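You operate a simulated robot arm through the tools that you are given. There is no shell and no other tool.

You run a simulated two-armed robot. Do the job below in one go: nothing can be reset, and whatever is moved stays where it is left.

JOB
Prove the hood cut-out: no start with the hood up, a start with it shut.
Fine: main switch on, green button once each way, hands out of the jar bay; stop by the red button before the timer runs out; main switch off.

It is judged by the outcome, as a careful person would: the job done as asked, and still so three seconds after it is handed in. It fails if anything else is knocked over, pushed out of place, dropped, spilled or broken.

ROBOT AND FRAMES
Two 7-joint arms with two-finger grippers on one trunk that stands fixed in place. Base frame: the origin is at the foot of the trunk, x ahead of it, y to its left, z up. Lengths are in mm, angles in degrees, forces in N, time in s.
The left shoulder is at [46, 175, 1203], the right one opposite. With the tool pointing down near the work surface each hand reaches from about 100 to 840 mm from the base axis, measured 20 degrees to its own side. Payload 2.94 kg a hand.
Tool frame (each hand has its own): the origin (TCP) lies between the finger pads and is the grasp point; the fingertips stand 30 mm ahead of it; z points along the fingers, y is the line along which they close. The gripper opens to 138 mm; its body begins 109 mm behind the TCP.
Orientation is that of the tool frame in the base frame, as [roll, pitch, yaw] about the fixed x, y, z axes, in that order (R = Rz(yaw) Ry(pitch) Rx(roll)). With the fingers straight down and closing along the base's y, the tool's x points along the base's -x, its y along +y and its z along -z.

CONTROLS
- The arms move only by the tool step_arm. It takes "left_rows", "right_rows" or both (then of equal length, played together; a hand with none holds still); each is a list of rows, each a list of 3 entries, a list of its own where there are three numbers: the shift along the tool's x, y, z in mm, then the turn, a rotation vector about the tool's x, y, z in degrees, then the gripper command, from -1 (fully open) to 1 (shut), values between in proportion. In form: [[[dx, dy, dz], [ax, ay, az], fingers], ...]. A call has 1 to 20 rows; each row is the pose to reach, as a shift and turn from the pose commanded when the call began, along the tool's axes at that moment. A row lasts 0.2 s, in which the tool goes at most 50 mm and 8.6 degrees; a call with a longer step from one row to the next is refused whole, and so is a gripper value outside its range. Where a pose cannot be reached the arm comes as near as it can. A force on the tool above 40 N (or 10 N above the force at the start of the call, whichever is more), or a blocked arm, ends the call early, and 0.2 s more pass. The fingers move at their own pace (about 45 mm/s each) and stop on an object; they squeeze with about 39 N. The grip force told is the motor's: it shows also when the fingers shut on nothing. Time passes only in rows, and 0.2 s behind the last, so rows that repeat a pose let the fingers close. It gives the time, the measured TCP pose, the force on the tool (base axes), the opening and the grip force at its end, in the units of the frame above (readings bear some noise), with the torque about the TCP (base axes, N m) and any sound that the robot's microphone picked up.
- Cameras (640 x 400 px; columns grow to the right, rows downward): "scene" is now at [105.7, -46.4, 1689.2]; the picture's right is [-0.54, -0.84, 0.00], its down [-0.56, 0.36, -0.75] and it looks along [0.63, -0.40, -0.67] (base axes); focal length 352 px, centre (320, 200). "left" rides on the left gripper at [71, -19, -146] in its tool frame; the picture's right is [0.26, 0.97, 0.00], its down [-0.85, 0.23, -0.48] and it looks along [-0.46, 0.12, 0.88] (tool axes); focal length 280 px, centre (320, 200). "right" rides on the right gripper at [71, 19, -146] in its tool frame; the picture's right is [-0.26, 0.97, 0.00], its down [-0.85, -0.23, -0.48] and it looks along [-0.46, -0.13, 0.88] (tool axes); focal length 280 px, centre (320, 200). There is no depth. A picture from a camera that has moved, and an enlarged one, comes with that camera's place and axes in the base frame and with its lens.
- camera(camera): a new picture of that camera. It takes no simulated time.
- move_column(by): moves the trunk up (or, below 0, down) by that many mm; the arms and the scene camera ride with it, the base frame stays. It gives what a move gives, with no picture.
- aim_head(pan, tilt): turns the head with the scene camera to pan (to the left, within 120 degrees either way) and tilt (down, from -29 to 69), counted from straight ahead of the robot (the tilt from the chest, where the trunk bows). It gives what a move gives.
- close_up(camera, box): a new picture of the part [left, top, right, bottom] of that camera's present view, enlarged. It takes no simulated time.
- close_job(): hands the job in; it is judged then, once.

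Nothing tells you positions but the pictures and the camera data. Unless the task says otherwise, let go and move clear before handing in.

The tools are called after "Call:" as a command line: name --argument value ..., lists and objects as JSON in quotes. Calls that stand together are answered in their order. step_arm: Moves the arms, as the interface text tells. Its arguments: {"type":"object","properties":{"left_rows":{"type":"array","items":{"type":"array"}},"right_rows":{"type":"array","items":{"type":"array"}}},"required":[]} The other tools are called the same way: move_column (by) moves the trunk up or down; aim_head (pan, tilt) turns the head that bears the scene camera; camera (camera) takes a picture; close_up (camera, box) takes an enlarged picture of a part of a camera's view; close_job () hands the job in.

At the start:

```text
t: 0.0
left_eef_pos: [502.7, -86.7, 1354.0]
left_tool_rot: [-179.9, 0.0, -179.9]
left_wrist_force: [-0.3, 0.5, 0.1]
left_moment: [0.01, 0.03, -0.01]
left_grip_width: 138.0
left_grasp_force: 0.1
right_eef_pos: [447.8, -548.0, 1355.0]
right_tool_rot: [-180.0, 0.0, -179.9]
right_wrist_force: [-0.1, -0.2, 0.1]
right_moment: [0.0, 0.04, -0.01]
right_grip_width: 138.0
right_grasp_force: 0.0
trunk travel left (down, up): [-375.0, 359.0]
head pan, tilt (commanded): [-32.7, 41.7]
```

scene: 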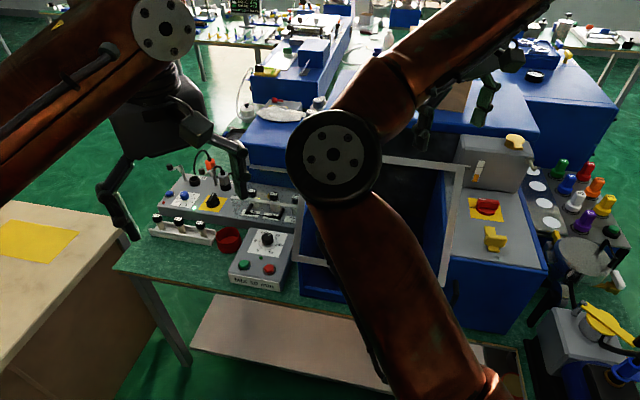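
right: 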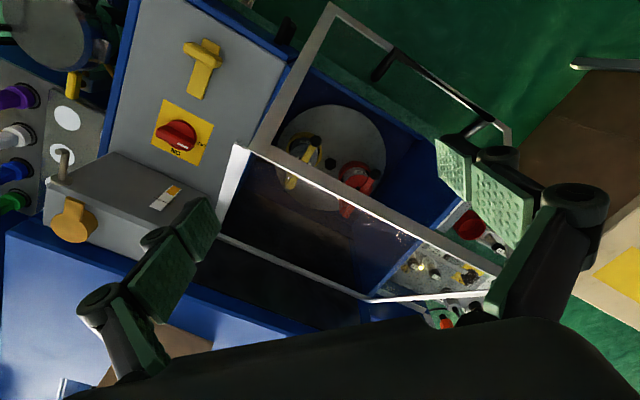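
left: 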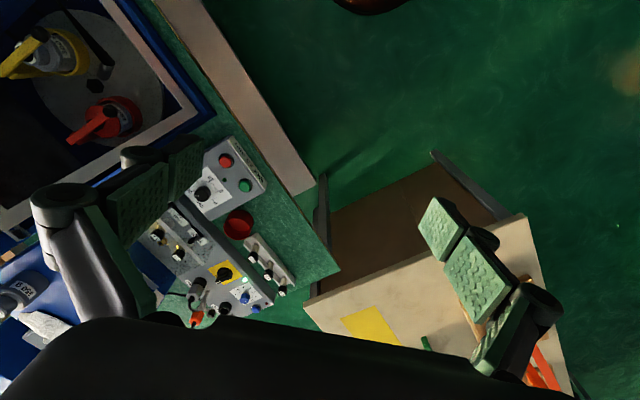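

I see a blue centrifuge or mill-like machine with a hood (frame with clear panel, seemingly up) and a control box with green and red buttons plus a timer dial, and a red rotary main switch on a yellow plate. First I'll look closer at everything.

Call:
close_up --camera "scene" --box '[140, 140, 340, 300]'

Call:
close_up --camera "scene" --box '[400, 100, 640, 300]'

Call:
close_up --camera "left" --box '[130, 120, 330, 340]'

Call:
close_up --camera "right" --box '[20, 0, 340, 260]'

Call:
close_up --camera "right" --box '[200, 0, 540, 330]'

```text
2.50 times, centred on (240, 220) of scene
camera zoom: at [105.7, -46.4, 1689.2], right [-0.54, -0.84, 0.0], down [-0.56, 0.36, -0.75], along [0.63, -0.4, -0.67], focal length 880 px, centre (520, 150)
```

zoom: 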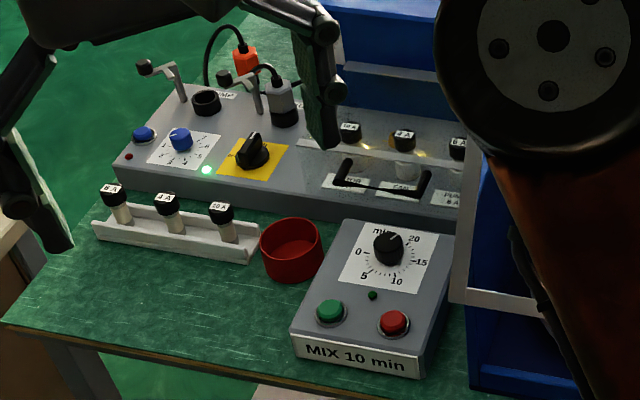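

```text
2.00 times, centred on (520, 200) of scene
camera zoom: at [105.7, -46.4, 1689.2], right [-0.54, -0.84, 0.0], down [-0.56, 0.36, -0.75], along [0.63, -0.4, -0.67], focal length 704 px, centre (-80, 200)
```

zoom: 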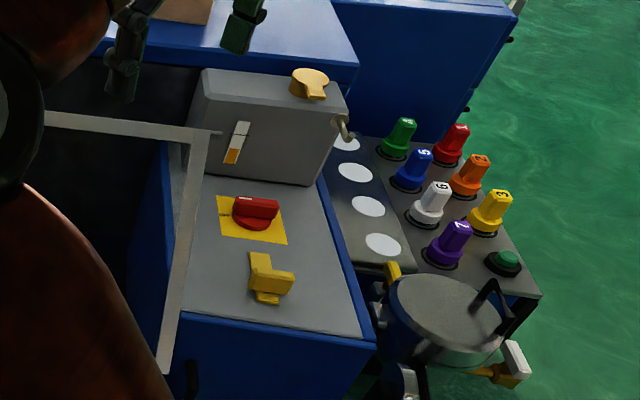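

```text
1.82 times, centred on (230, 230) of left
camera zoom: at [432.4, -106.3, 1499.5], right [-0.26, 0.97, 0.0], down [0.85, 0.23, 0.48], along [0.46, 0.12, -0.88], focal length 510 px, centre (484, 146)
```

zoom: 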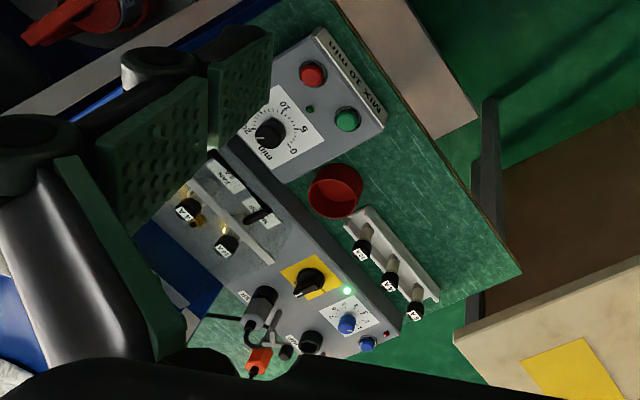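

```text
1.54 times, centred on (180, 130) of right
camera zoom: at [376.8, -527.1, 1499.3], right [0.26, 0.97, 0.0], down [0.85, -0.23, 0.48], along [0.46, -0.13, -0.88], focal length 431 px, centre (535, 308)
```

zoom: 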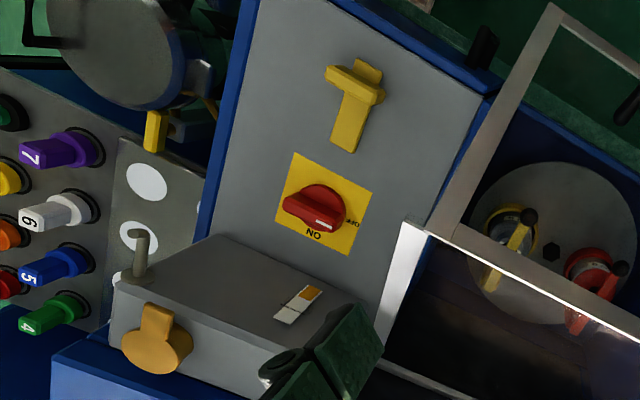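

```text
1.21 times, centred on (370, 165) of right
camera zoom: at [376.8, -527.1, 1499.3], right [0.26, 0.97, 0.0], down [0.85, -0.23, 0.48], along [0.46, -0.13, -0.88], focal length 340 px, centre (259, 242)
```

zoom: 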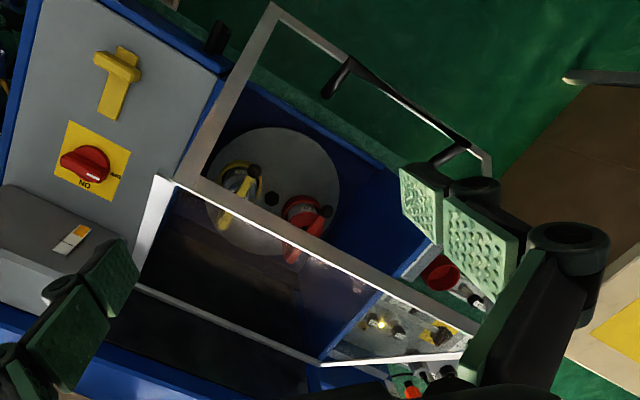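

The main switch looks to be near [432,-765,1078] and the button box near [800,-218,820]; the hood seems to be raised. The arms block the scene camera, so I'll pull both hands back and up a bit to get a clear view.

Call:
step_arm --right_rows '[[[40, -10, -20], [0, 0, 0], -1], [[80, -20, -40], [0, 0, 0], -1], [[120, -30, -60], [0, 0, 0], -1], [[160, -40, -80], [0, 0, 0], -1], [[200, -50, -80], [0, 0, 0], -1], [[240, -60, -80], [0, 0, 0], -1]]' --left_rows '[[[25, 40, 0], [0, 0, 0], -1], [[50, 80, 0], [0, 0, 0], -1], [[75, 120, 0], [0, 0, 0], -1], [[100, 160, 0], [0, 0, 0], -1], [[125, 200, 0], [0, 0, 0], -1], [[150, 240, 0], [0, 0, 0], -1]]'

Call:
camera --camera "scene"

Call:
camera --camera "right"

Call:
camera --camera "left"

```text
t: 1.4
left_eef_pos: [349.8, 154.9, 1354.2]
left_tool_rot: [-179.9, 0.2, -179.9]
left_wrist_force: [-0.7, -0.4, -0.1]
left_moment: [-0.07, -0.08, 0.0]
left_grip_width: 137.9
left_grasp_force: 0.0
right_eef_pos: [204.1, -605.9, 1435.7]
right_tool_rot: [-180.0, 0.2, 180.0]
right_wrist_force: [-0.7, 0.8, -0.3]
right_moment: [-0.05, -0.11, 0.01]
right_grip_width: 137.7
right_grasp_force: 0.1
trunk travel left (down, up): [-375.0, 359.0]
head pan, tilt (commanded): [-32.7, 41.7]
```

```text
taken
camera scene: at [101.5, -44.1, 1689.6], right [-0.54, -0.84, 0.0], down [-0.56, 0.36, -0.75], along [0.63, -0.41, -0.66], focal length 352 px, centre (320, 200)
```

scene: 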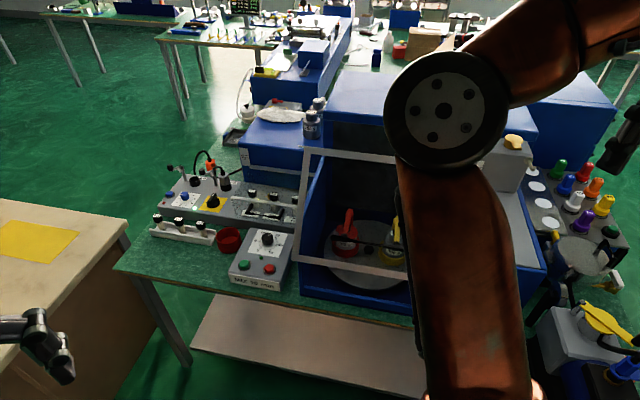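

```text
taken
camera right: at [132.9, -585.4, 1580.4], right [0.26, 0.97, 0.0], down [0.85, -0.23, 0.48], along [0.46, -0.13, -0.88], focal length 280 px, centre (320, 200)
```

right: 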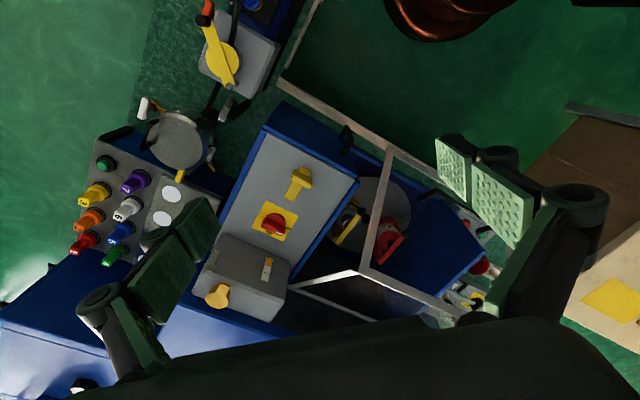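

```text
taken
camera left: at [278.2, 136.5, 1500.5], right [-0.26, 0.97, 0.0], down [0.85, 0.23, 0.48], along [0.46, 0.12, -0.88], focal length 280 px, centre (320, 200)
```

left: 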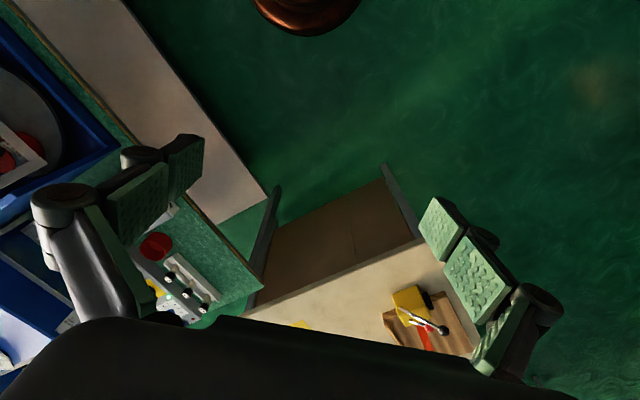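

The scene view is clearer now: a jar bay with a turntable and two jars, with a framed hood in front of it. I'll zoom in on all views to understand the hood geometry.

Call:
close_up --camera "scene" --box '[220, 120, 460, 310]'

Call:
close_up --camera "right" --box '[180, 0, 500, 330]'

Call:
close_up --camera "scene" --box '[150, 150, 310, 300]'

Call:
close_up --camera "right" --box '[60, 0, 300, 280]'

```text
2.11 times, centred on (340, 215) of scene
camera zoom: at [101.5, -44.1, 1689.6], right [-0.54, -0.84, 0.0], down [-0.56, 0.36, -0.75], along [0.63, -0.41, -0.66], focal length 741 px, centre (278, 168)
```

zoom: 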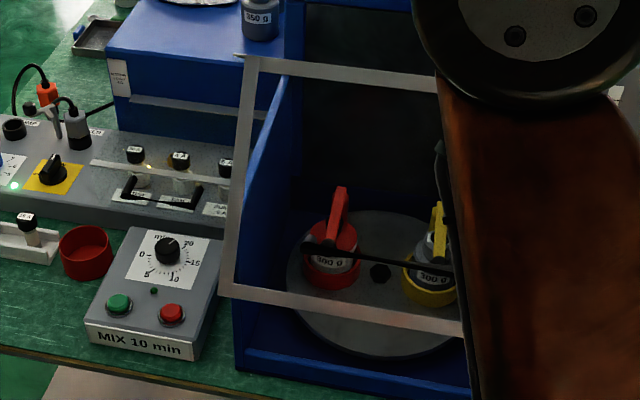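

```text
1.21 times, centred on (340, 165) of right
camera zoom: at [132.9, -585.4, 1580.4], right [0.26, 0.97, 0.0], down [0.85, -0.23, 0.48], along [0.46, -0.13, -0.88], focal length 340 px, centre (296, 242)
```

zoom: 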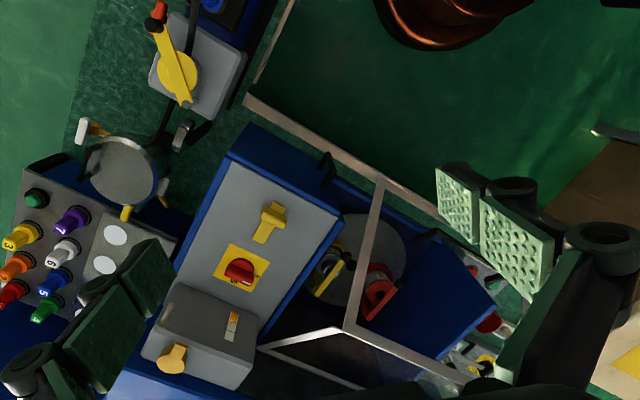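

```text
2.67 times, centred on (230, 225) of scene
camera zoom: at [101.5, -44.1, 1689.6], right [-0.54, -0.84, 0.0], down [-0.56, 0.36, -0.75], along [0.63, -0.41, -0.66], focal length 938 px, centre (560, 133)
```

zoom: 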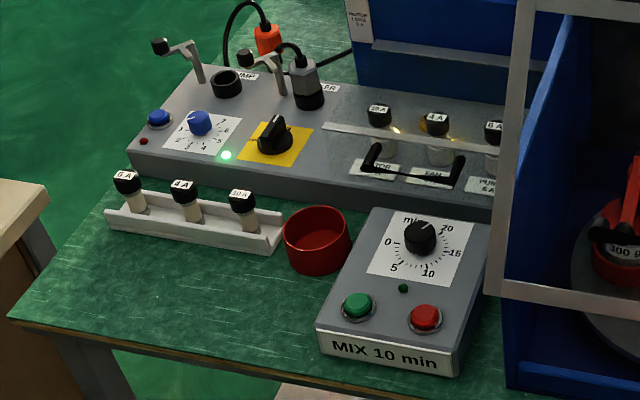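

```text
1.43 times, centred on (180, 140) of right
camera zoom: at [132.9, -585.4, 1580.4], right [0.26, 0.97, 0.0], down [0.85, -0.23, 0.48], along [0.46, -0.13, -0.88], focal length 401 px, centre (520, 286)
```

zoom: 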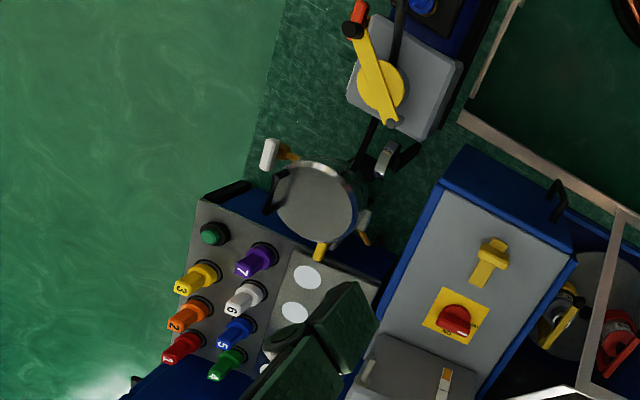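

The hood is an L-shaped frame (top panel and front panel) raised about 40° on its rear hinge, with a black handle on the front panel. Next I bring both hand cameras closer to read the main switch and the button box.

Call:
step_arm --right_rows '[[[-21, -22, 29], [0, 0, 0], -1], [[-42, -45, 59], [0, 0, 0], -1], [[-63, -67, 88], [0, 0, 0], -1], [[-84, -89, 117], [0, 0, 0], -1], [[-105, -112, 147], [0, 0, 0], -1], [[-126, -134, 176], [0, 0, 0], -1], [[-126, -134, 176], [0, 0, 0], -1], [[-126, -134, 176], [0, 0, 0], -1]]' --left_rows '[[[-31, -32, 22], [0, 0, 0], -1], [[-62, -64, 44], [0, 0, 0], -1], [[-94, -96, 66], [0, 0, 0], -1], [[-125, -128, 88], [0, 0, 0], -1], [[-156, -160, 110], [0, 0, 0], -1], [[-188, -192, 132], [0, 0, 0], -1], [[-219, -224, 154], [0, 0, 0], -1], [[-250, -255, 174], [0, 0, 0], -1]]'

Call:
camera --camera "right"

Call:
camera --camera "left"

Call:
camera --camera "scene"

```text
refused: row 3 steps farther than a row can; nothing moved
```

```text
taken
camera right: at [132.9, -585.4, 1580.4], right [0.26, 0.97, 0.0], down [0.85, -0.23, 0.48], along [0.46, -0.13, -0.88], focal length 280 px, centre (320, 200)
```

right: 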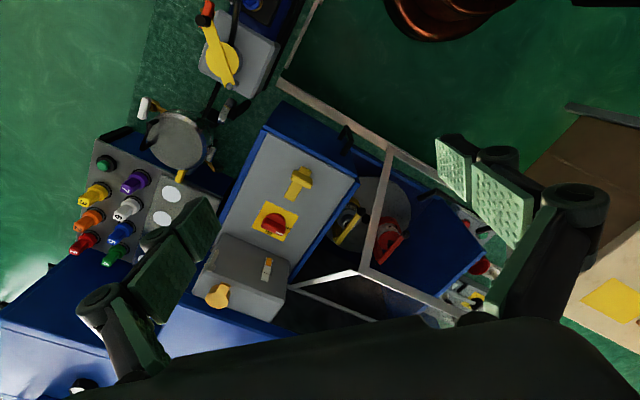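

```text
taken
camera left: at [278.2, 136.5, 1500.5], right [-0.26, 0.97, 0.0], down [0.85, 0.23, 0.48], along [0.46, 0.12, -0.88], focal length 280 px, centre (320, 200)
```

left: 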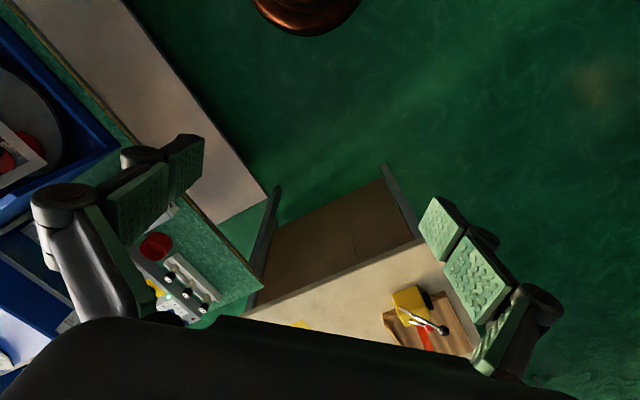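

```text
taken
camera scene: at [101.5, -44.1, 1689.6], right [-0.54, -0.84, 0.0], down [-0.56, 0.36, -0.75], along [0.63, -0.41, -0.66], focal length 352 px, centre (320, 200)
```

scene: 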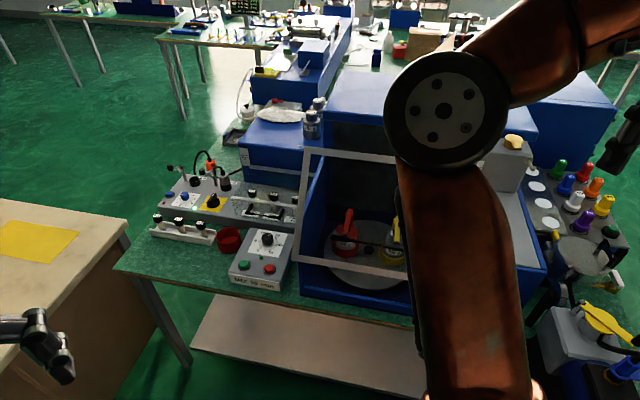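

The move was refused because one row was slightly too long, so nothing has shifted. I'll send the same approach with smaller steps.

Call:
step_arm --right_rows '[[[-14, -15, 20], [0, 0, 0], -1], [[-28, -30, 39], [0, 0, 0], -1], [[-42, -45, 59], [0, 0, 0], -1], [[-56, -60, 78], [0, 0, 0], -1], [[-70, -74, 98], [0, 0, 0], -1], [[-84, -89, 117], [0, 0, 0], -1], [[-98, -104, 137], [0, 0, 0], -1], [[-112, -119, 156], [0, 0, 0], -1], [[-126, -134, 176], [0, 0, 0], -1], [[-126, -134, 176], [0, 0, 0], -1]]' --left_rows '[[[-25, -25, 17], [0, 0, 0], -1], [[-50, -51, 35], [0, 0, 0], -1], [[-75, -76, 52], [0, 0, 0], -1], [[-100, -102, 70], [0, 0, 0], -1], [[-125, -127, 87], [0, 0, 0], -1], [[-150, -153, 104], [0, 0, 0], -1], [[-175, -178, 122], [0, 0, 0], -1], [[-200, -204, 139], [0, 0, 0], -1], [[-225, -230, 157], [0, 0, 0], -1], [[-250, -255, 174], [0, 0, 0], -1]]'

Call:
camera --camera "right"

Call:
camera --camera "left"

Call:
camera --camera "scene"

```text
t: 3.6
left_eef_pos: [604.4, -103.1, 1179.1]
left_tool_rot: [179.9, 0.0, -179.9]
left_wrist_force: [0.8, -0.2, -0.7]
left_moment: [-0.03, 0.0, 0.0]
left_grip_width: 138.2
left_grasp_force: 0.1
right_eef_pos: [334.1, -741.7, 1256.0]
right_tool_rot: [180.0, 0.0, 179.9]
right_wrist_force: [0.7, -0.9, 0.0]
right_moment: [0.06, -0.02, -0.02]
right_grip_width: 138.2
right_grasp_force: 0.1
trunk travel left (down, up): [-375.0, 359.0]
head pan, tilt (commanded): [-32.7, 41.7]
```

```text
taken
camera right: at [263.5, -722.8, 1402.2], right [0.26, 0.96, 0.0], down [0.85, -0.23, 0.48], along [0.46, -0.12, -0.88], focal length 280 px, centre (320, 200)
```

right: 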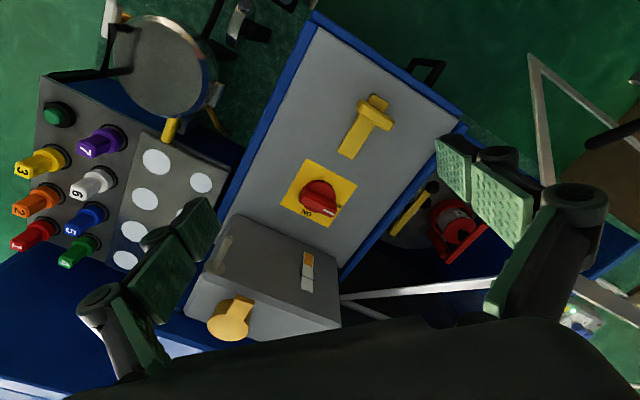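

```text
taken
camera left: at [532.9, -122.6, 1324.8], right [-0.26, 0.96, 0.0], down [0.85, 0.23, 0.48], along [0.46, 0.13, -0.88], focal length 280 px, centre (320, 200)
```

left: 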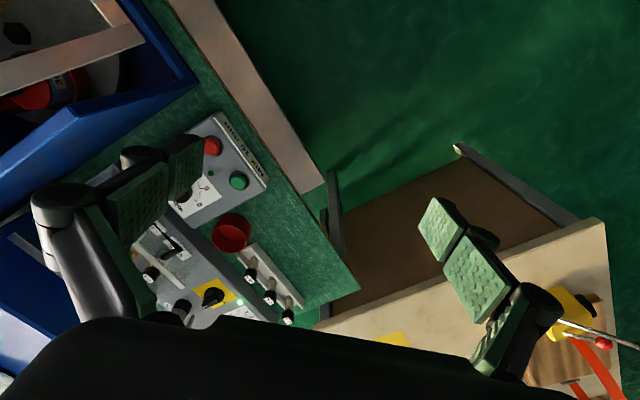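

```text
taken
camera scene: at [106.5, -48.4, 1689.1], right [-0.54, -0.84, 0.0], down [-0.56, 0.36, -0.75], along [0.63, -0.4, -0.67], focal length 352 px, centre (320, 200)
```

scene: 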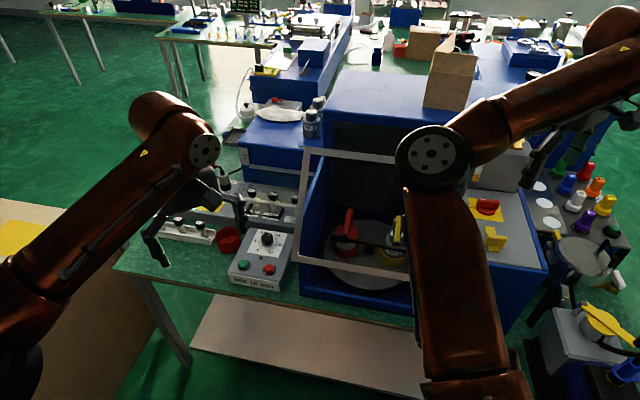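

Call:
close_up --camera "right" --box '[260, 80, 420, 240]'

Call:
close_up --camera "right" --box '[180, 60, 460, 350]'

Call:
close_up --camera "scene" --box '[220, 220, 310, 300]'

Call:
close_up --camera "scene" --box '[460, 130, 640, 280]'

Call:
close_up --camera "left" --box '[160, 100, 320, 330]'

```text
2.50 times, centred on (340, 160) of right
camera zoom: at [263.5, -722.8, 1402.2], right [0.26, 0.96, 0.0], down [0.85, -0.23, 0.48], along [0.46, -0.12, -0.88], focal length 701 px, centre (270, 300)
```

zoom: 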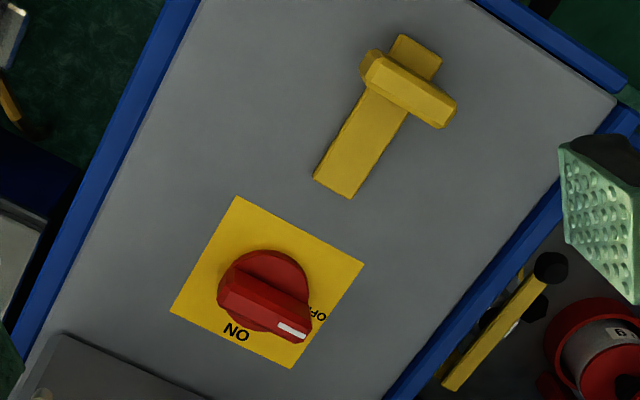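

```text
1.38 times, centred on (320, 205) of right
camera zoom: at [263.5, -722.8, 1402.2], right [0.26, 0.96, 0.0], down [0.85, -0.23, 0.48], along [0.46, -0.12, -0.88], focal length 387 px, centre (320, 193)
```

zoom: 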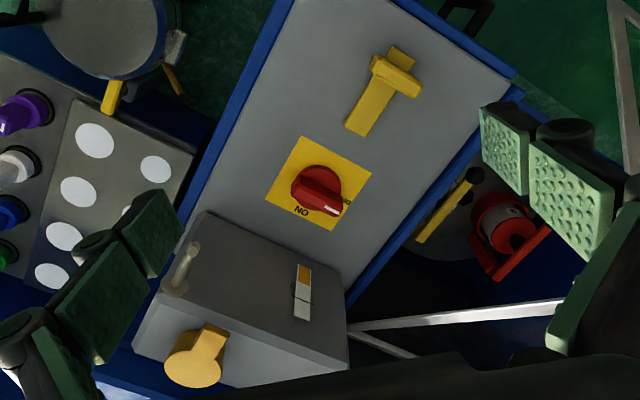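

```text
5.00 times, centred on (265, 260) of scene
camera zoom: at [106.5, -48.4, 1689.1], right [-0.54, -0.84, 0.0], down [-0.56, 0.36, -0.75], along [0.63, -0.4, -0.67], focal length 1760 px, centre (595, -100)
```

zoom: 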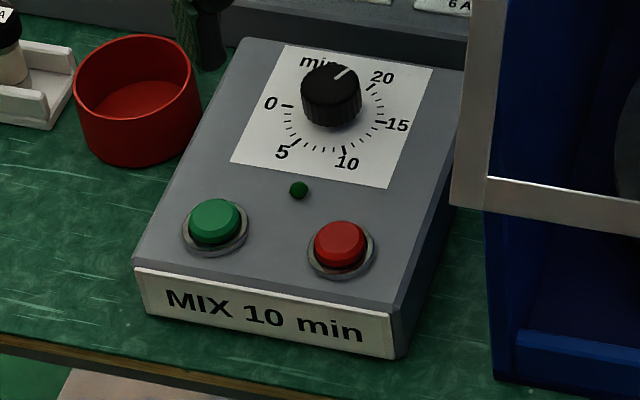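

```text
2.67 times, centred on (550, 205) of scene
camera zoom: at [106.5, -48.4, 1689.1], right [-0.54, -0.84, 0.0], down [-0.56, 0.36, -0.75], along [0.63, -0.4, -0.67], focal length 938 px, centre (-293, 187)
```

zoom: 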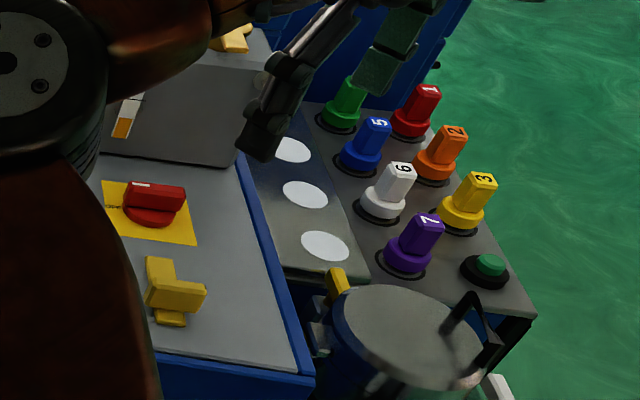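

```text
1.74 times, centred on (240, 215) of left
camera zoom: at [532.9, -122.6, 1324.8], right [-0.26, 0.96, 0.0], down [0.85, 0.23, 0.48], along [0.46, 0.13, -0.88], focal length 488 px, centre (459, 174)
```

zoom: 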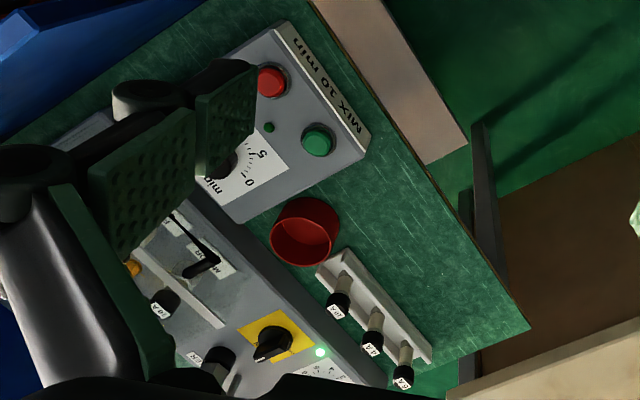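

The red switch pointer is at OFF (toward the hood); ON is a quarter turn clockwise seen from above. The switch knob centre is near [436,-772], panel top about z 1056, bar top about 1080. Now I turn the right hand 45° so its fingers straddle the knob bar, and hover above it.

Call:
step_arm --right_rows '[[[-17, -5, 6], [0, 0, -7.5], -0.2], [[-34, -10, 13], [0, 0, -15], -0.2], [[-51, -15, 19], [0, 0, -22.5], -0.2], [[-68, -20, 26], [0, 0, -30], -0.2], [[-85, -25, 32], [0, 0, -37.5], -0.2], [[-102, -30, 38], [0, 0, -45], -0.2], [[-102, -30, 38], [0, 0, -45], -0.2], [[-102, -30, 38], [0, 0, -45], -0.2]]'

Call:
camera --camera "right"

Call:
camera --camera "scene"

```text
t: 5.4
left_eef_pos: [603.7, -103.0, 1179.2]
left_tool_rot: [180.0, -0.1, 179.9]
left_wrist_force: [0.5, -0.1, -0.3]
left_moment: [-0.03, 0.02, -0.04]
left_grip_width: 138.2
left_grasp_force: 0.0
right_eef_pos: [436.2, -771.8, 1221.1]
right_tool_rot: [180.0, 0.0, -134.9]
right_wrist_force: [0.3, 0.2, 0.0]
right_moment: [0.01, 0.04, 0.05]
right_grip_width: 83.0
right_grasp_force: 0.1
trunk travel left (down, up): [-375.0, 359.0]
head pan, tilt (commanded): [-32.7, 41.7]
```

```text
taken
camera right: at [372.1, -807.6, 1365.1], right [-0.5, 0.87, 0.0], down [0.76, 0.44, 0.48], along [0.41, 0.24, -0.88], focal length 280 px, centre (320, 200)
```

right: 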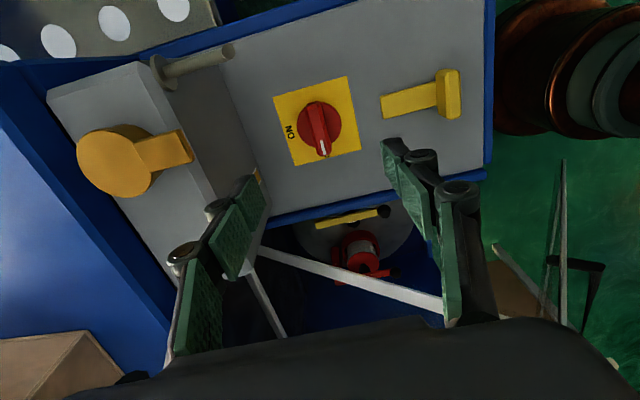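

```text
taken
camera scene: at [106.0, -47.2, 1689.1], right [-0.54, -0.84, 0.0], down [-0.56, 0.36, -0.75], along [0.63, -0.4, -0.67], focal length 352 px, centre (320, 200)
```

scene: 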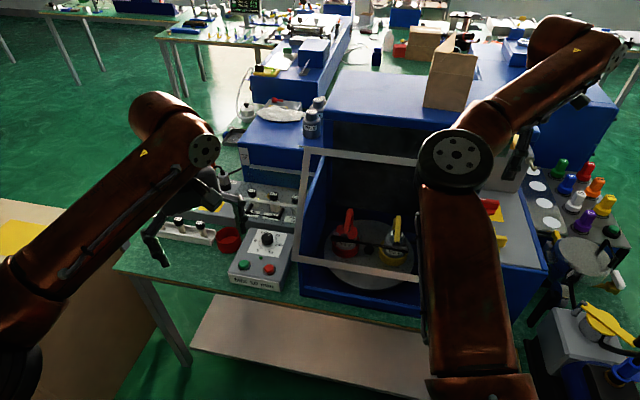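

Call:
close_up --camera "right" --box '[240, 60, 400, 180]'

Call:
close_up --camera "right" --box '[40, 40, 300, 260]'

Call:
close_up --camera "scene" --box '[290, 130, 440, 300]'

```text
3.33 times, centred on (320, 120) of right
camera zoom: at [372.1, -807.6, 1365.1], right [-0.5, 0.87, 0.0], down [0.76, 0.44, 0.48], along [0.41, 0.24, -0.88], focal length 935 px, centre (320, 467)
```

zoom: 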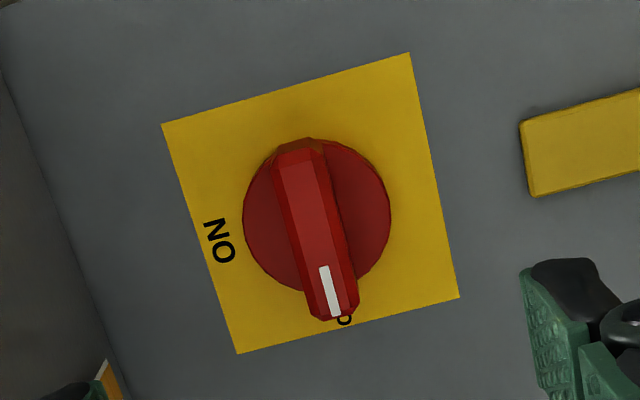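

```text
1.82 times, centred on (170, 150) of right
camera zoom: at [372.1, -807.6, 1365.1], right [-0.5, 0.87, 0.0], down [0.76, 0.44, 0.48], along [0.41, 0.24, -0.88], focal length 510 px, centre (593, 291)
```

zoom: 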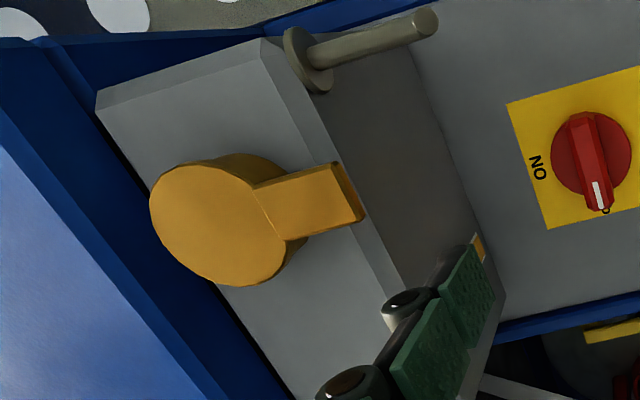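

```text
2.35 times, centred on (365, 215) of scene
camera zoom: at [106.0, -47.2, 1689.1], right [-0.54, -0.84, 0.0], down [-0.56, 0.36, -0.75], along [0.63, -0.4, -0.67], focal length 828 px, centre (214, 165)
```

zoom: 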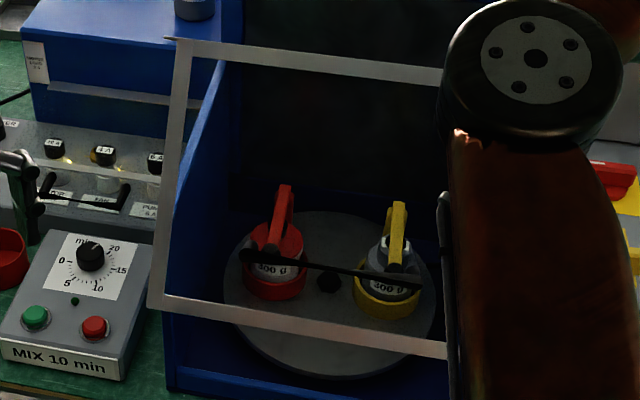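

The knob sits right under the tool axis, so I'll lower the right hand straight down until the fingertips straddle the knob bar, and check before closing.

Call:
step_arm --right_rows '[[[0, 0, 25], [0, 0, 0], -0.2], [[0, 0, 50], [0, 0, 0], -0.2], [[0, 0, 75], [0, 0, 0], -0.2], [[0, 0, 100], [0, 0, 0], -0.2], [[0, 0, 115], [0, 0, 0], -0.2], [[0, 0, 127], [0, 0, 0], -0.2], [[0, 0, 127], [0, 0, 0], -0.2]]'

Call:
camera --camera "right"

Call:
camera --camera "scene"

```text
t: 7.0
left_eef_pos: [602.3, -103.4, 1178.3]
left_tool_rot: [-180.0, 0.1, 180.0]
left_wrist_force: [-0.5, -0.5, 0.5]
left_moment: [-0.01, -0.03, -0.04]
left_grip_width: 138.1
left_grasp_force: 0.0
right_eef_pos: [435.7, -770.8, 1093.4]
right_tool_rot: [-179.9, 0.0, -135.1]
right_wrist_force: [-0.3, -0.1, 0.3]
right_moment: [0.02, 0.0, 0.03]
right_grip_width: 82.8
right_grasp_force: 0.0
trunk travel left (down, up): [-375.0, 359.0]
head pan, tilt (commanded): [-32.7, 41.7]
```

```text
taken
camera right: at [372.8, -808.2, 1237.8], right [-0.5, 0.87, 0.0], down [0.76, 0.44, 0.48], along [0.41, 0.24, -0.88], focal length 280 px, centre (320, 200)
```

right: 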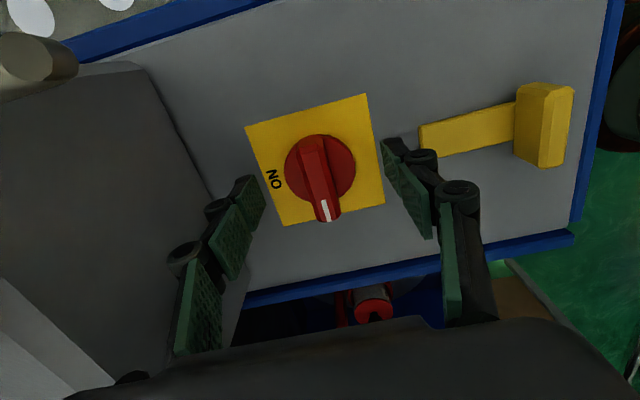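

```text
taken
camera scene: at [105.8, -47.1, 1689.2], right [-0.54, -0.84, 0.0], down [-0.56, 0.36, -0.75], along [0.63, -0.4, -0.67], focal length 352 px, centre (320, 200)
```

scene: 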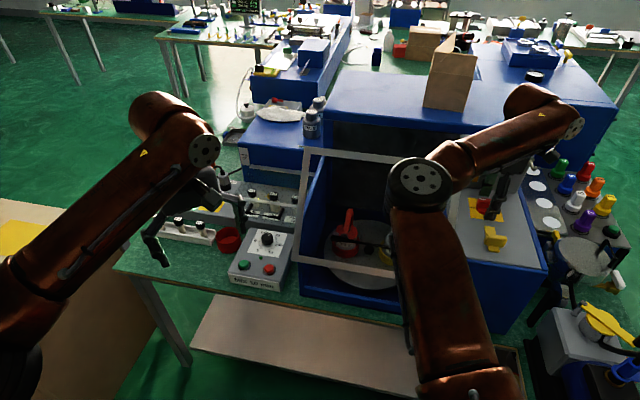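

The fingertips straddle the knob bar evenly near the panel, with no contact forces. I'll close on it.

Call:
step_arm --right_rows '[[[0, 0, 0], [0, 0, 0], 0.4], [[0, 0, 0], [0, 0, 0], 0.7], [[0, 0, 0], [0, 0, 0], 1], [[0, 0, 0], [0, 0, 0], 1], [[0, 0, 0], [0, 0, 0], 1], [[0, 0, 0], [0, 0, 0], 1]]'

Call:
camera --camera "right"

```text
t: 8.4
left_eef_pos: [602.1, -102.6, 1179.2]
left_tool_rot: [-180.0, 0.0, -179.9]
left_wrist_force: [-1.0, -0.6, 0.4]
left_moment: [0.0, -0.03, 0.01]
left_grip_width: 138.2
left_grasp_force: 0.1
right_eef_pos: [436.5, -771.4, 1094.2]
right_tool_rot: [-179.9, 0.0, -135.1]
right_wrist_force: [-0.4, -0.1, 0.8]
right_moment: [0.05, 0.07, 0.0]
right_grip_width: 44.9
right_grasp_force: 45.3
trunk travel left (down, up): [-375.0, 359.0]
head pan, tilt (commanded): [-32.7, 41.7]
```

```text
taken
camera right: at [372.9, -808.3, 1238.1], right [-0.5, 0.87, 0.0], down [0.76, 0.44, 0.48], along [0.41, 0.24, -0.88], focal length 280 px, centre (320, 200)
```

right: 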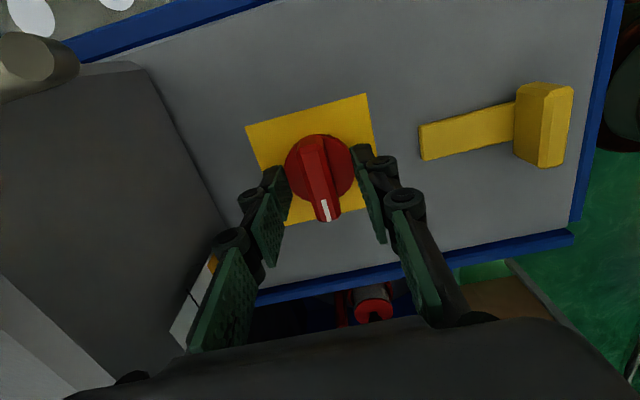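

The fingers closed on the 45 mm round base of the knob rather than its bar. I'll open, rise about 9 mm and close again so I hold the bar itself.

Call:
step_arm --right_rows '[[[0, 0, 0], [0, 0, 0], 0.1], [[0, 0, 0], [0, 0, 0], 0.1], [[0, 0, -5], [0, 0, 0], 0.1], [[0, 0, -10], [0, 0, 0], 0.1], [[0, 0, -10], [0, 0, 0], 0.5], [[0, 0, -10], [0, 0, 0], 1], [[0, 0, -10], [0, 0, 0], 1], [[0, 0, -10], [0, 0, 0], 1], [[0, 0, -10], [0, 0, 0], 1], [[0, 0, -10], [0, 0, 0], 1]]'

Call:
camera --camera "right"

```text
t: 10.6
left_eef_pos: [602.8, -102.1, 1178.3]
left_tool_rot: [179.9, 0.0, -180.0]
left_wrist_force: [0.0, 0.1, -0.2]
left_moment: [0.0, 0.02, -0.03]
left_grip_width: 137.9
left_grasp_force: 0.0
right_eef_pos: [436.0, -772.2, 1104.0]
right_tool_rot: [180.0, 0.1, -134.9]
right_wrist_force: [3.0, -5.1, 3.1]
right_moment: [0.02, -0.16, -0.02]
right_grip_width: 15.8
right_grasp_force: 41.9
trunk travel left (down, up): [-375.0, 359.0]
head pan, tilt (commanded): [-32.7, 41.7]
```

```text
taken
camera right: at [372.6, -808.4, 1248.0], right [-0.5, 0.87, 0.0], down [0.76, 0.44, 0.48], along [0.41, 0.24, -0.88], focal length 280 px, centre (320, 200)
```

right: 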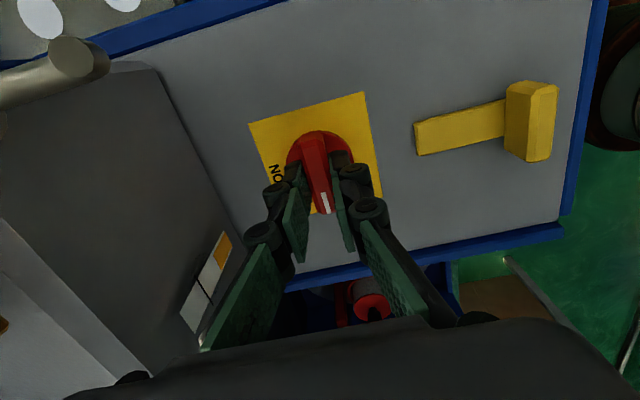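

Now the bar is held (15.8 mm). I turn the switch a quarter turn clockwise (seen from above) to ON.

Call:
step_arm --right_rows '[[[0, 0, 0], [0, 0, 7.5], 1], [[0, 0, 0], [0, 0, 15], 1], [[0, 0, 0], [0, 0, 22.5], 1], [[0, 0, 0], [0, 0, 30], 1], [[0, 0, 0], [0, 0, 37.5], 1], [[0, 0, 0], [0, 0, 45], 1], [[0, 0, 0], [0, 0, 52.5], 1], [[0, 0, 0], [0, 0, 60], 1], [[0, 0, 0], [0, 0, 67.5], 1], [[0, 0, 0], [0, 0, 75], 1], [[0, 0, 0], [0, 0, 82.5], 1], [[0, 0, 0], [0, 0, 90], 1], [[0, 0, 0], [0, 0, 90], 1]]'

Call:
camera --camera "right"

Call:
camera --camera "scene"

```text
t: 13.4
left_eef_pos: [602.9, -102.4, 1178.3]
left_tool_rot: [180.0, -0.1, 180.0]
left_wrist_force: [0.3, 0.1, 1.2]
left_moment: [0.01, 0.02, 0.02]
left_grip_width: 138.2
left_grasp_force: 0.1
right_eef_pos: [437.7, -772.8, 1103.1]
right_tool_rot: [180.0, 0.0, 134.9]
right_wrist_force: [6.9, -14.5, 10.8]
right_moment: [-0.86, -0.7, 0.04]
right_grip_width: 15.6
right_grasp_force: 41.5
trunk travel left (down, up): [-375.0, 359.0]
head pan, tilt (commanded): [-32.7, 41.7]
```

```text
taken
camera right: at [399.9, -708.5, 1247.9], right [0.87, 0.5, 0.0], down [0.44, -0.76, 0.48], along [0.24, -0.41, -0.88], focal length 280 px, centre (320, 200)
```

right: 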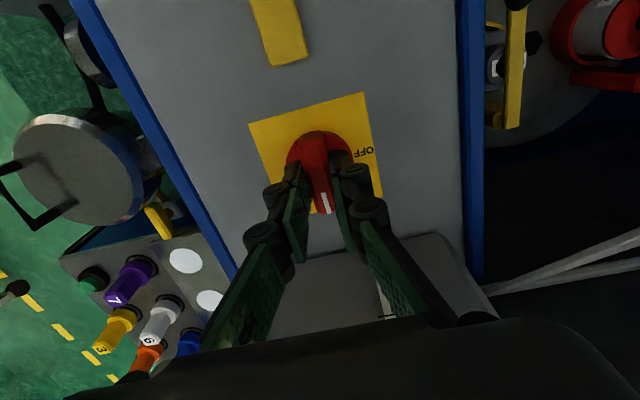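

```text
taken
camera scene: at [106.5, -48.5, 1689.1], right [-0.54, -0.84, 0.0], down [-0.56, 0.36, -0.75], along [0.63, -0.4, -0.67], focal length 352 px, centre (320, 200)
```

scene: 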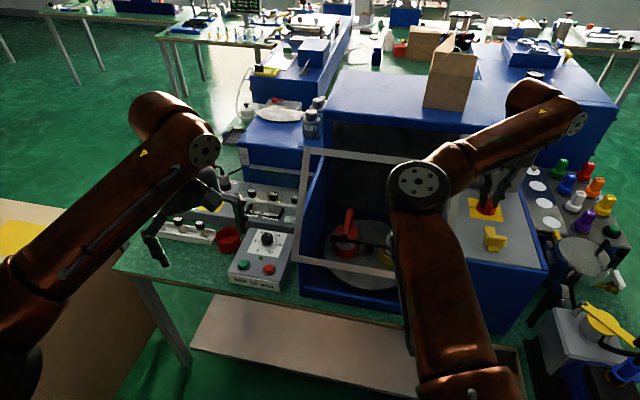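

The pointer has turned to the ON side. I'll release, lift straight up and check the switch position.

Call:
step_arm --right_rows '[[[0, 0, 0], [0, 0, 90], 0.6], [[0, 0, 0], [0, 0, 90], 0.3], [[0, 0, 0], [0, 0, 90], 0.1]]'

```text
refused: row 1 steps farther than a row can; nothing moved
```

The turn is counted from the present pose, so I repeat with zero turn.

Call:
step_arm --right_rows '[[[0, 0, 0], [0, 0, 0], 0.6], [[0, 0, 0], [0, 0, 0], 0.3], [[0, 0, 0], [0, 0, 0], 0.1], [[0, 0, 0], [0, 0, 0], 0.1], [[0, 0, -20], [0, 0, 0], 0.1], [[0, 0, -50], [0, 0, 0], 0.1], [[0, 0, -90], [0, 0, 0], 0.1], [[0, 0, -130], [0, 0, 0], 0.1]]'

Call:
camera --camera "right"

Call:
close_up --camera "right" --box '[240, 60, 400, 180]'

Call:
close_up --camera "scene" --box '[220, 220, 310, 300]'

```text
t: 15.2
left_eef_pos: [602.7, -102.4, 1179.6]
left_tool_rot: [-179.9, 0.0, -180.0]
left_wrist_force: [-0.1, -0.9, 0.5]
left_moment: [0.02, -0.01, 0.0]
left_grip_width: 138.0
left_grasp_force: 0.0
right_eef_pos: [435.4, -772.1, 1234.5]
right_tool_rot: [-179.9, -0.1, 135.0]
right_wrist_force: [-0.4, -0.1, 0.4]
right_moment: [0.01, -0.03, 0.0]
right_grip_width: 62.3
right_grasp_force: 0.1
trunk travel left (down, up): [-375.0, 359.0]
head pan, tilt (commanded): [-32.7, 41.7]
```

```text
taken
camera right: at [398.0, -707.3, 1378.1], right [0.87, 0.5, 0.0], down [0.44, -0.76, 0.48], along [0.24, -0.41, -0.88], focal length 280 px, centre (320, 200)
```

right: 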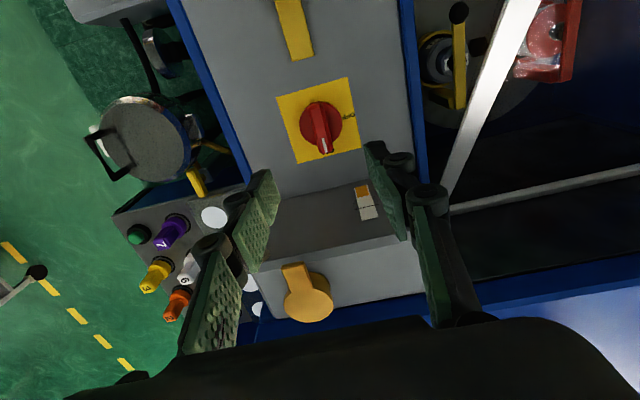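

```text
3.33 times, centred on (320, 120) of right
camera zoom: at [398.0, -707.3, 1378.1], right [0.87, 0.5, 0.0], down [0.44, -0.76, 0.48], along [0.24, -0.41, -0.88], focal length 935 px, centre (320, 467)
```

zoom: 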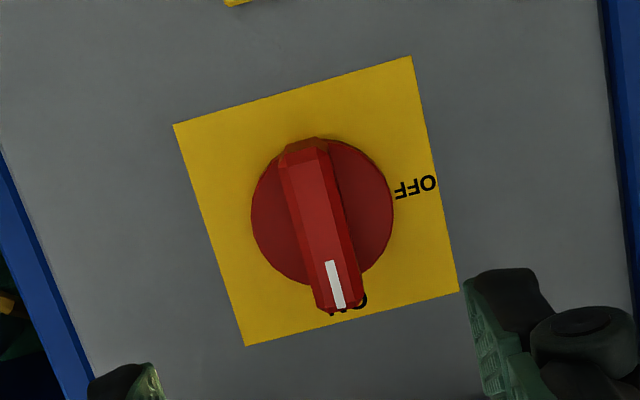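

```text
5.00 times, centred on (265, 260) of scene
camera zoom: at [104.7, -46.6, 1689.3], right [-0.54, -0.84, 0.0], down [-0.56, 0.36, -0.75], along [0.63, -0.4, -0.66], focal length 1760 px, centre (595, -100)
```

zoom: 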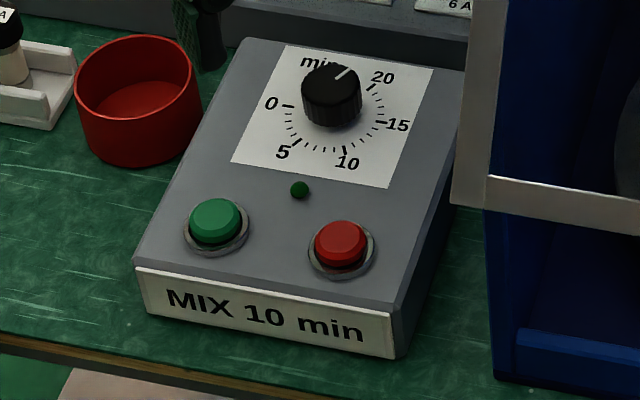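

The main switch is now ON. Next the left hand: shut its fingers, yaw it to face the button box and come lower for a closer look before pressing green with the hood still up.

Call:
step_arm --left_rows '[[[-6, -3, 21], [0, 0, 6.7], 0], [[-12, -6, 43], [0, 0, 13.4], 0.5], [[-18, -9, 65], [0, 0, 20], 1], [[-25, -12, 86], [0, 0, 26.7], 1], [[-31, -15, 107], [0, 0, 33.4], 1], [[-37, -18, 129], [0, 0, 40], 1], [[-37, -18, 129], [0, 0, 40], 1], [[-37, -18, 129], [0, 0, 40], 1], [[-37, -18, 129], [0, 0, 40], 1]]'

Call:
step_arm --left_rows '[[[0, 0, 0], [0, -7.5, 0], 1], [[0, 0, 0], [0, -15, 0], 1], [[0, 0, 0], [0, -22.5, 0], 1], [[0, 0, 0], [0, -30, 0], 1], [[0, 0, 0], [0, -30, 0], 1]]'

Call:
camera --camera "left"

Call:
camera --camera "scene"

```text
t: 17.2
left_eef_pos: [640.0, -121.3, 1049.4]
left_tool_rot: [-180.0, 0.0, 140.1]
left_wrist_force: [-0.1, -0.8, 0.0]
left_moment: [0.01, 0.01, 0.01]
left_grip_width: 0.0
left_grasp_force: 28.1
right_eef_pos: [435.9, -772.4, 1233.0]
right_tool_rot: [-180.0, 0.0, 135.0]
right_wrist_force: [0.8, -0.8, 0.6]
right_moment: [0.05, -0.02, 0.01]
right_grip_width: 62.2
right_grasp_force: 0.1
trunk travel left (down, up): [-375.0, 359.0]
head pan, tilt (commanded): [-32.7, 41.7]
```

```text
t: 18.4
left_eef_pos: [640.6, -121.0, 1049.8]
left_tool_rot: [180.0, 30.0, 140.1]
left_wrist_force: [-0.7, 0.7, -0.2]
left_moment: [0.02, -0.01, 0.0]
left_grip_width: 0.0
left_grasp_force: 28.4
right_eef_pos: [436.4, -772.4, 1232.9]
right_tool_rot: [179.9, 0.0, 135.0]
right_wrist_force: [0.9, -0.8, 0.3]
right_moment: [0.01, 0.0, -0.02]
right_grip_width: 62.2
right_grasp_force: 0.0
trunk travel left (down, up): [-375.0, 359.0]
head pan, tilt (commanded): [-32.7, 41.7]
```

```text
taken
camera left: at [525.3, -49.6, 1141.2], right [0.45, 0.89, -0.13], down [0.53, -0.14, 0.84], along [0.72, -0.44, -0.53], focal length 280 px, centre (320, 200)
```

left: 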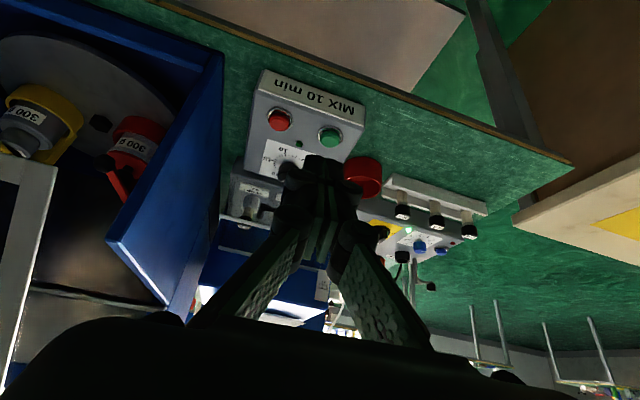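

```text
taken
camera scene: at [106.2, -48.3, 1689.1], right [-0.54, -0.84, 0.0], down [-0.56, 0.36, -0.75], along [0.63, -0.4, -0.67], focal length 352 px, centre (320, 200)
```

scene: 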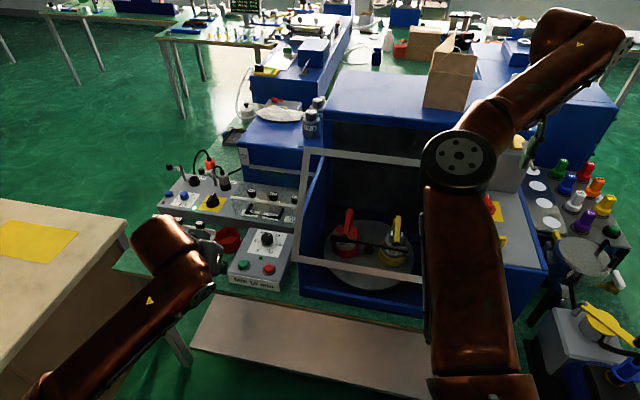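

Call:
close_up --camera "left" --box '[230, 60, 390, 180]'

Call:
close_up --camera "scene" --box '[210, 210, 310, 300]'

```text
3.33 times, centred on (310, 120) of left
camera zoom: at [525.3, -49.6, 1141.2], right [0.45, 0.89, -0.13], down [0.53, -0.14, 0.84], along [0.72, -0.44, -0.53], focal length 935 px, centre (353, 467)
```

zoom: 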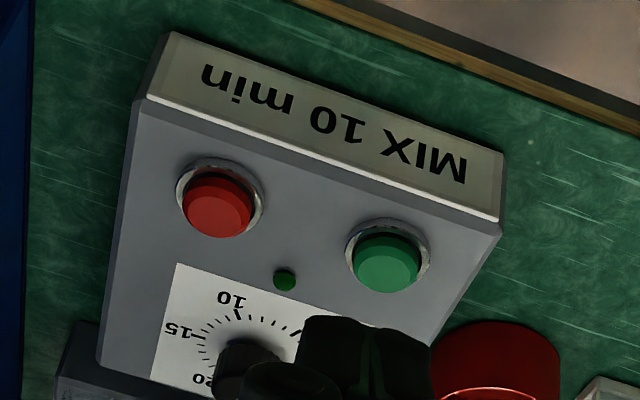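

```text
4.44 times, centred on (260, 255) of scene
camera zoom: at [106.2, -48.3, 1689.1], right [-0.54, -0.84, 0.0], down [-0.56, 0.36, -0.75], along [0.63, -0.4, -0.67], focal length 1564 px, centre (587, -44)
```

zoom: 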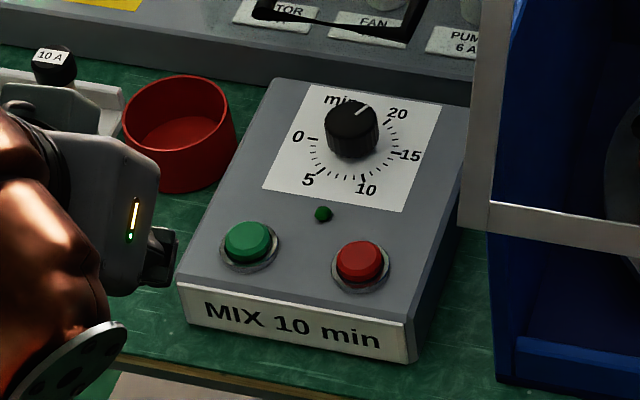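

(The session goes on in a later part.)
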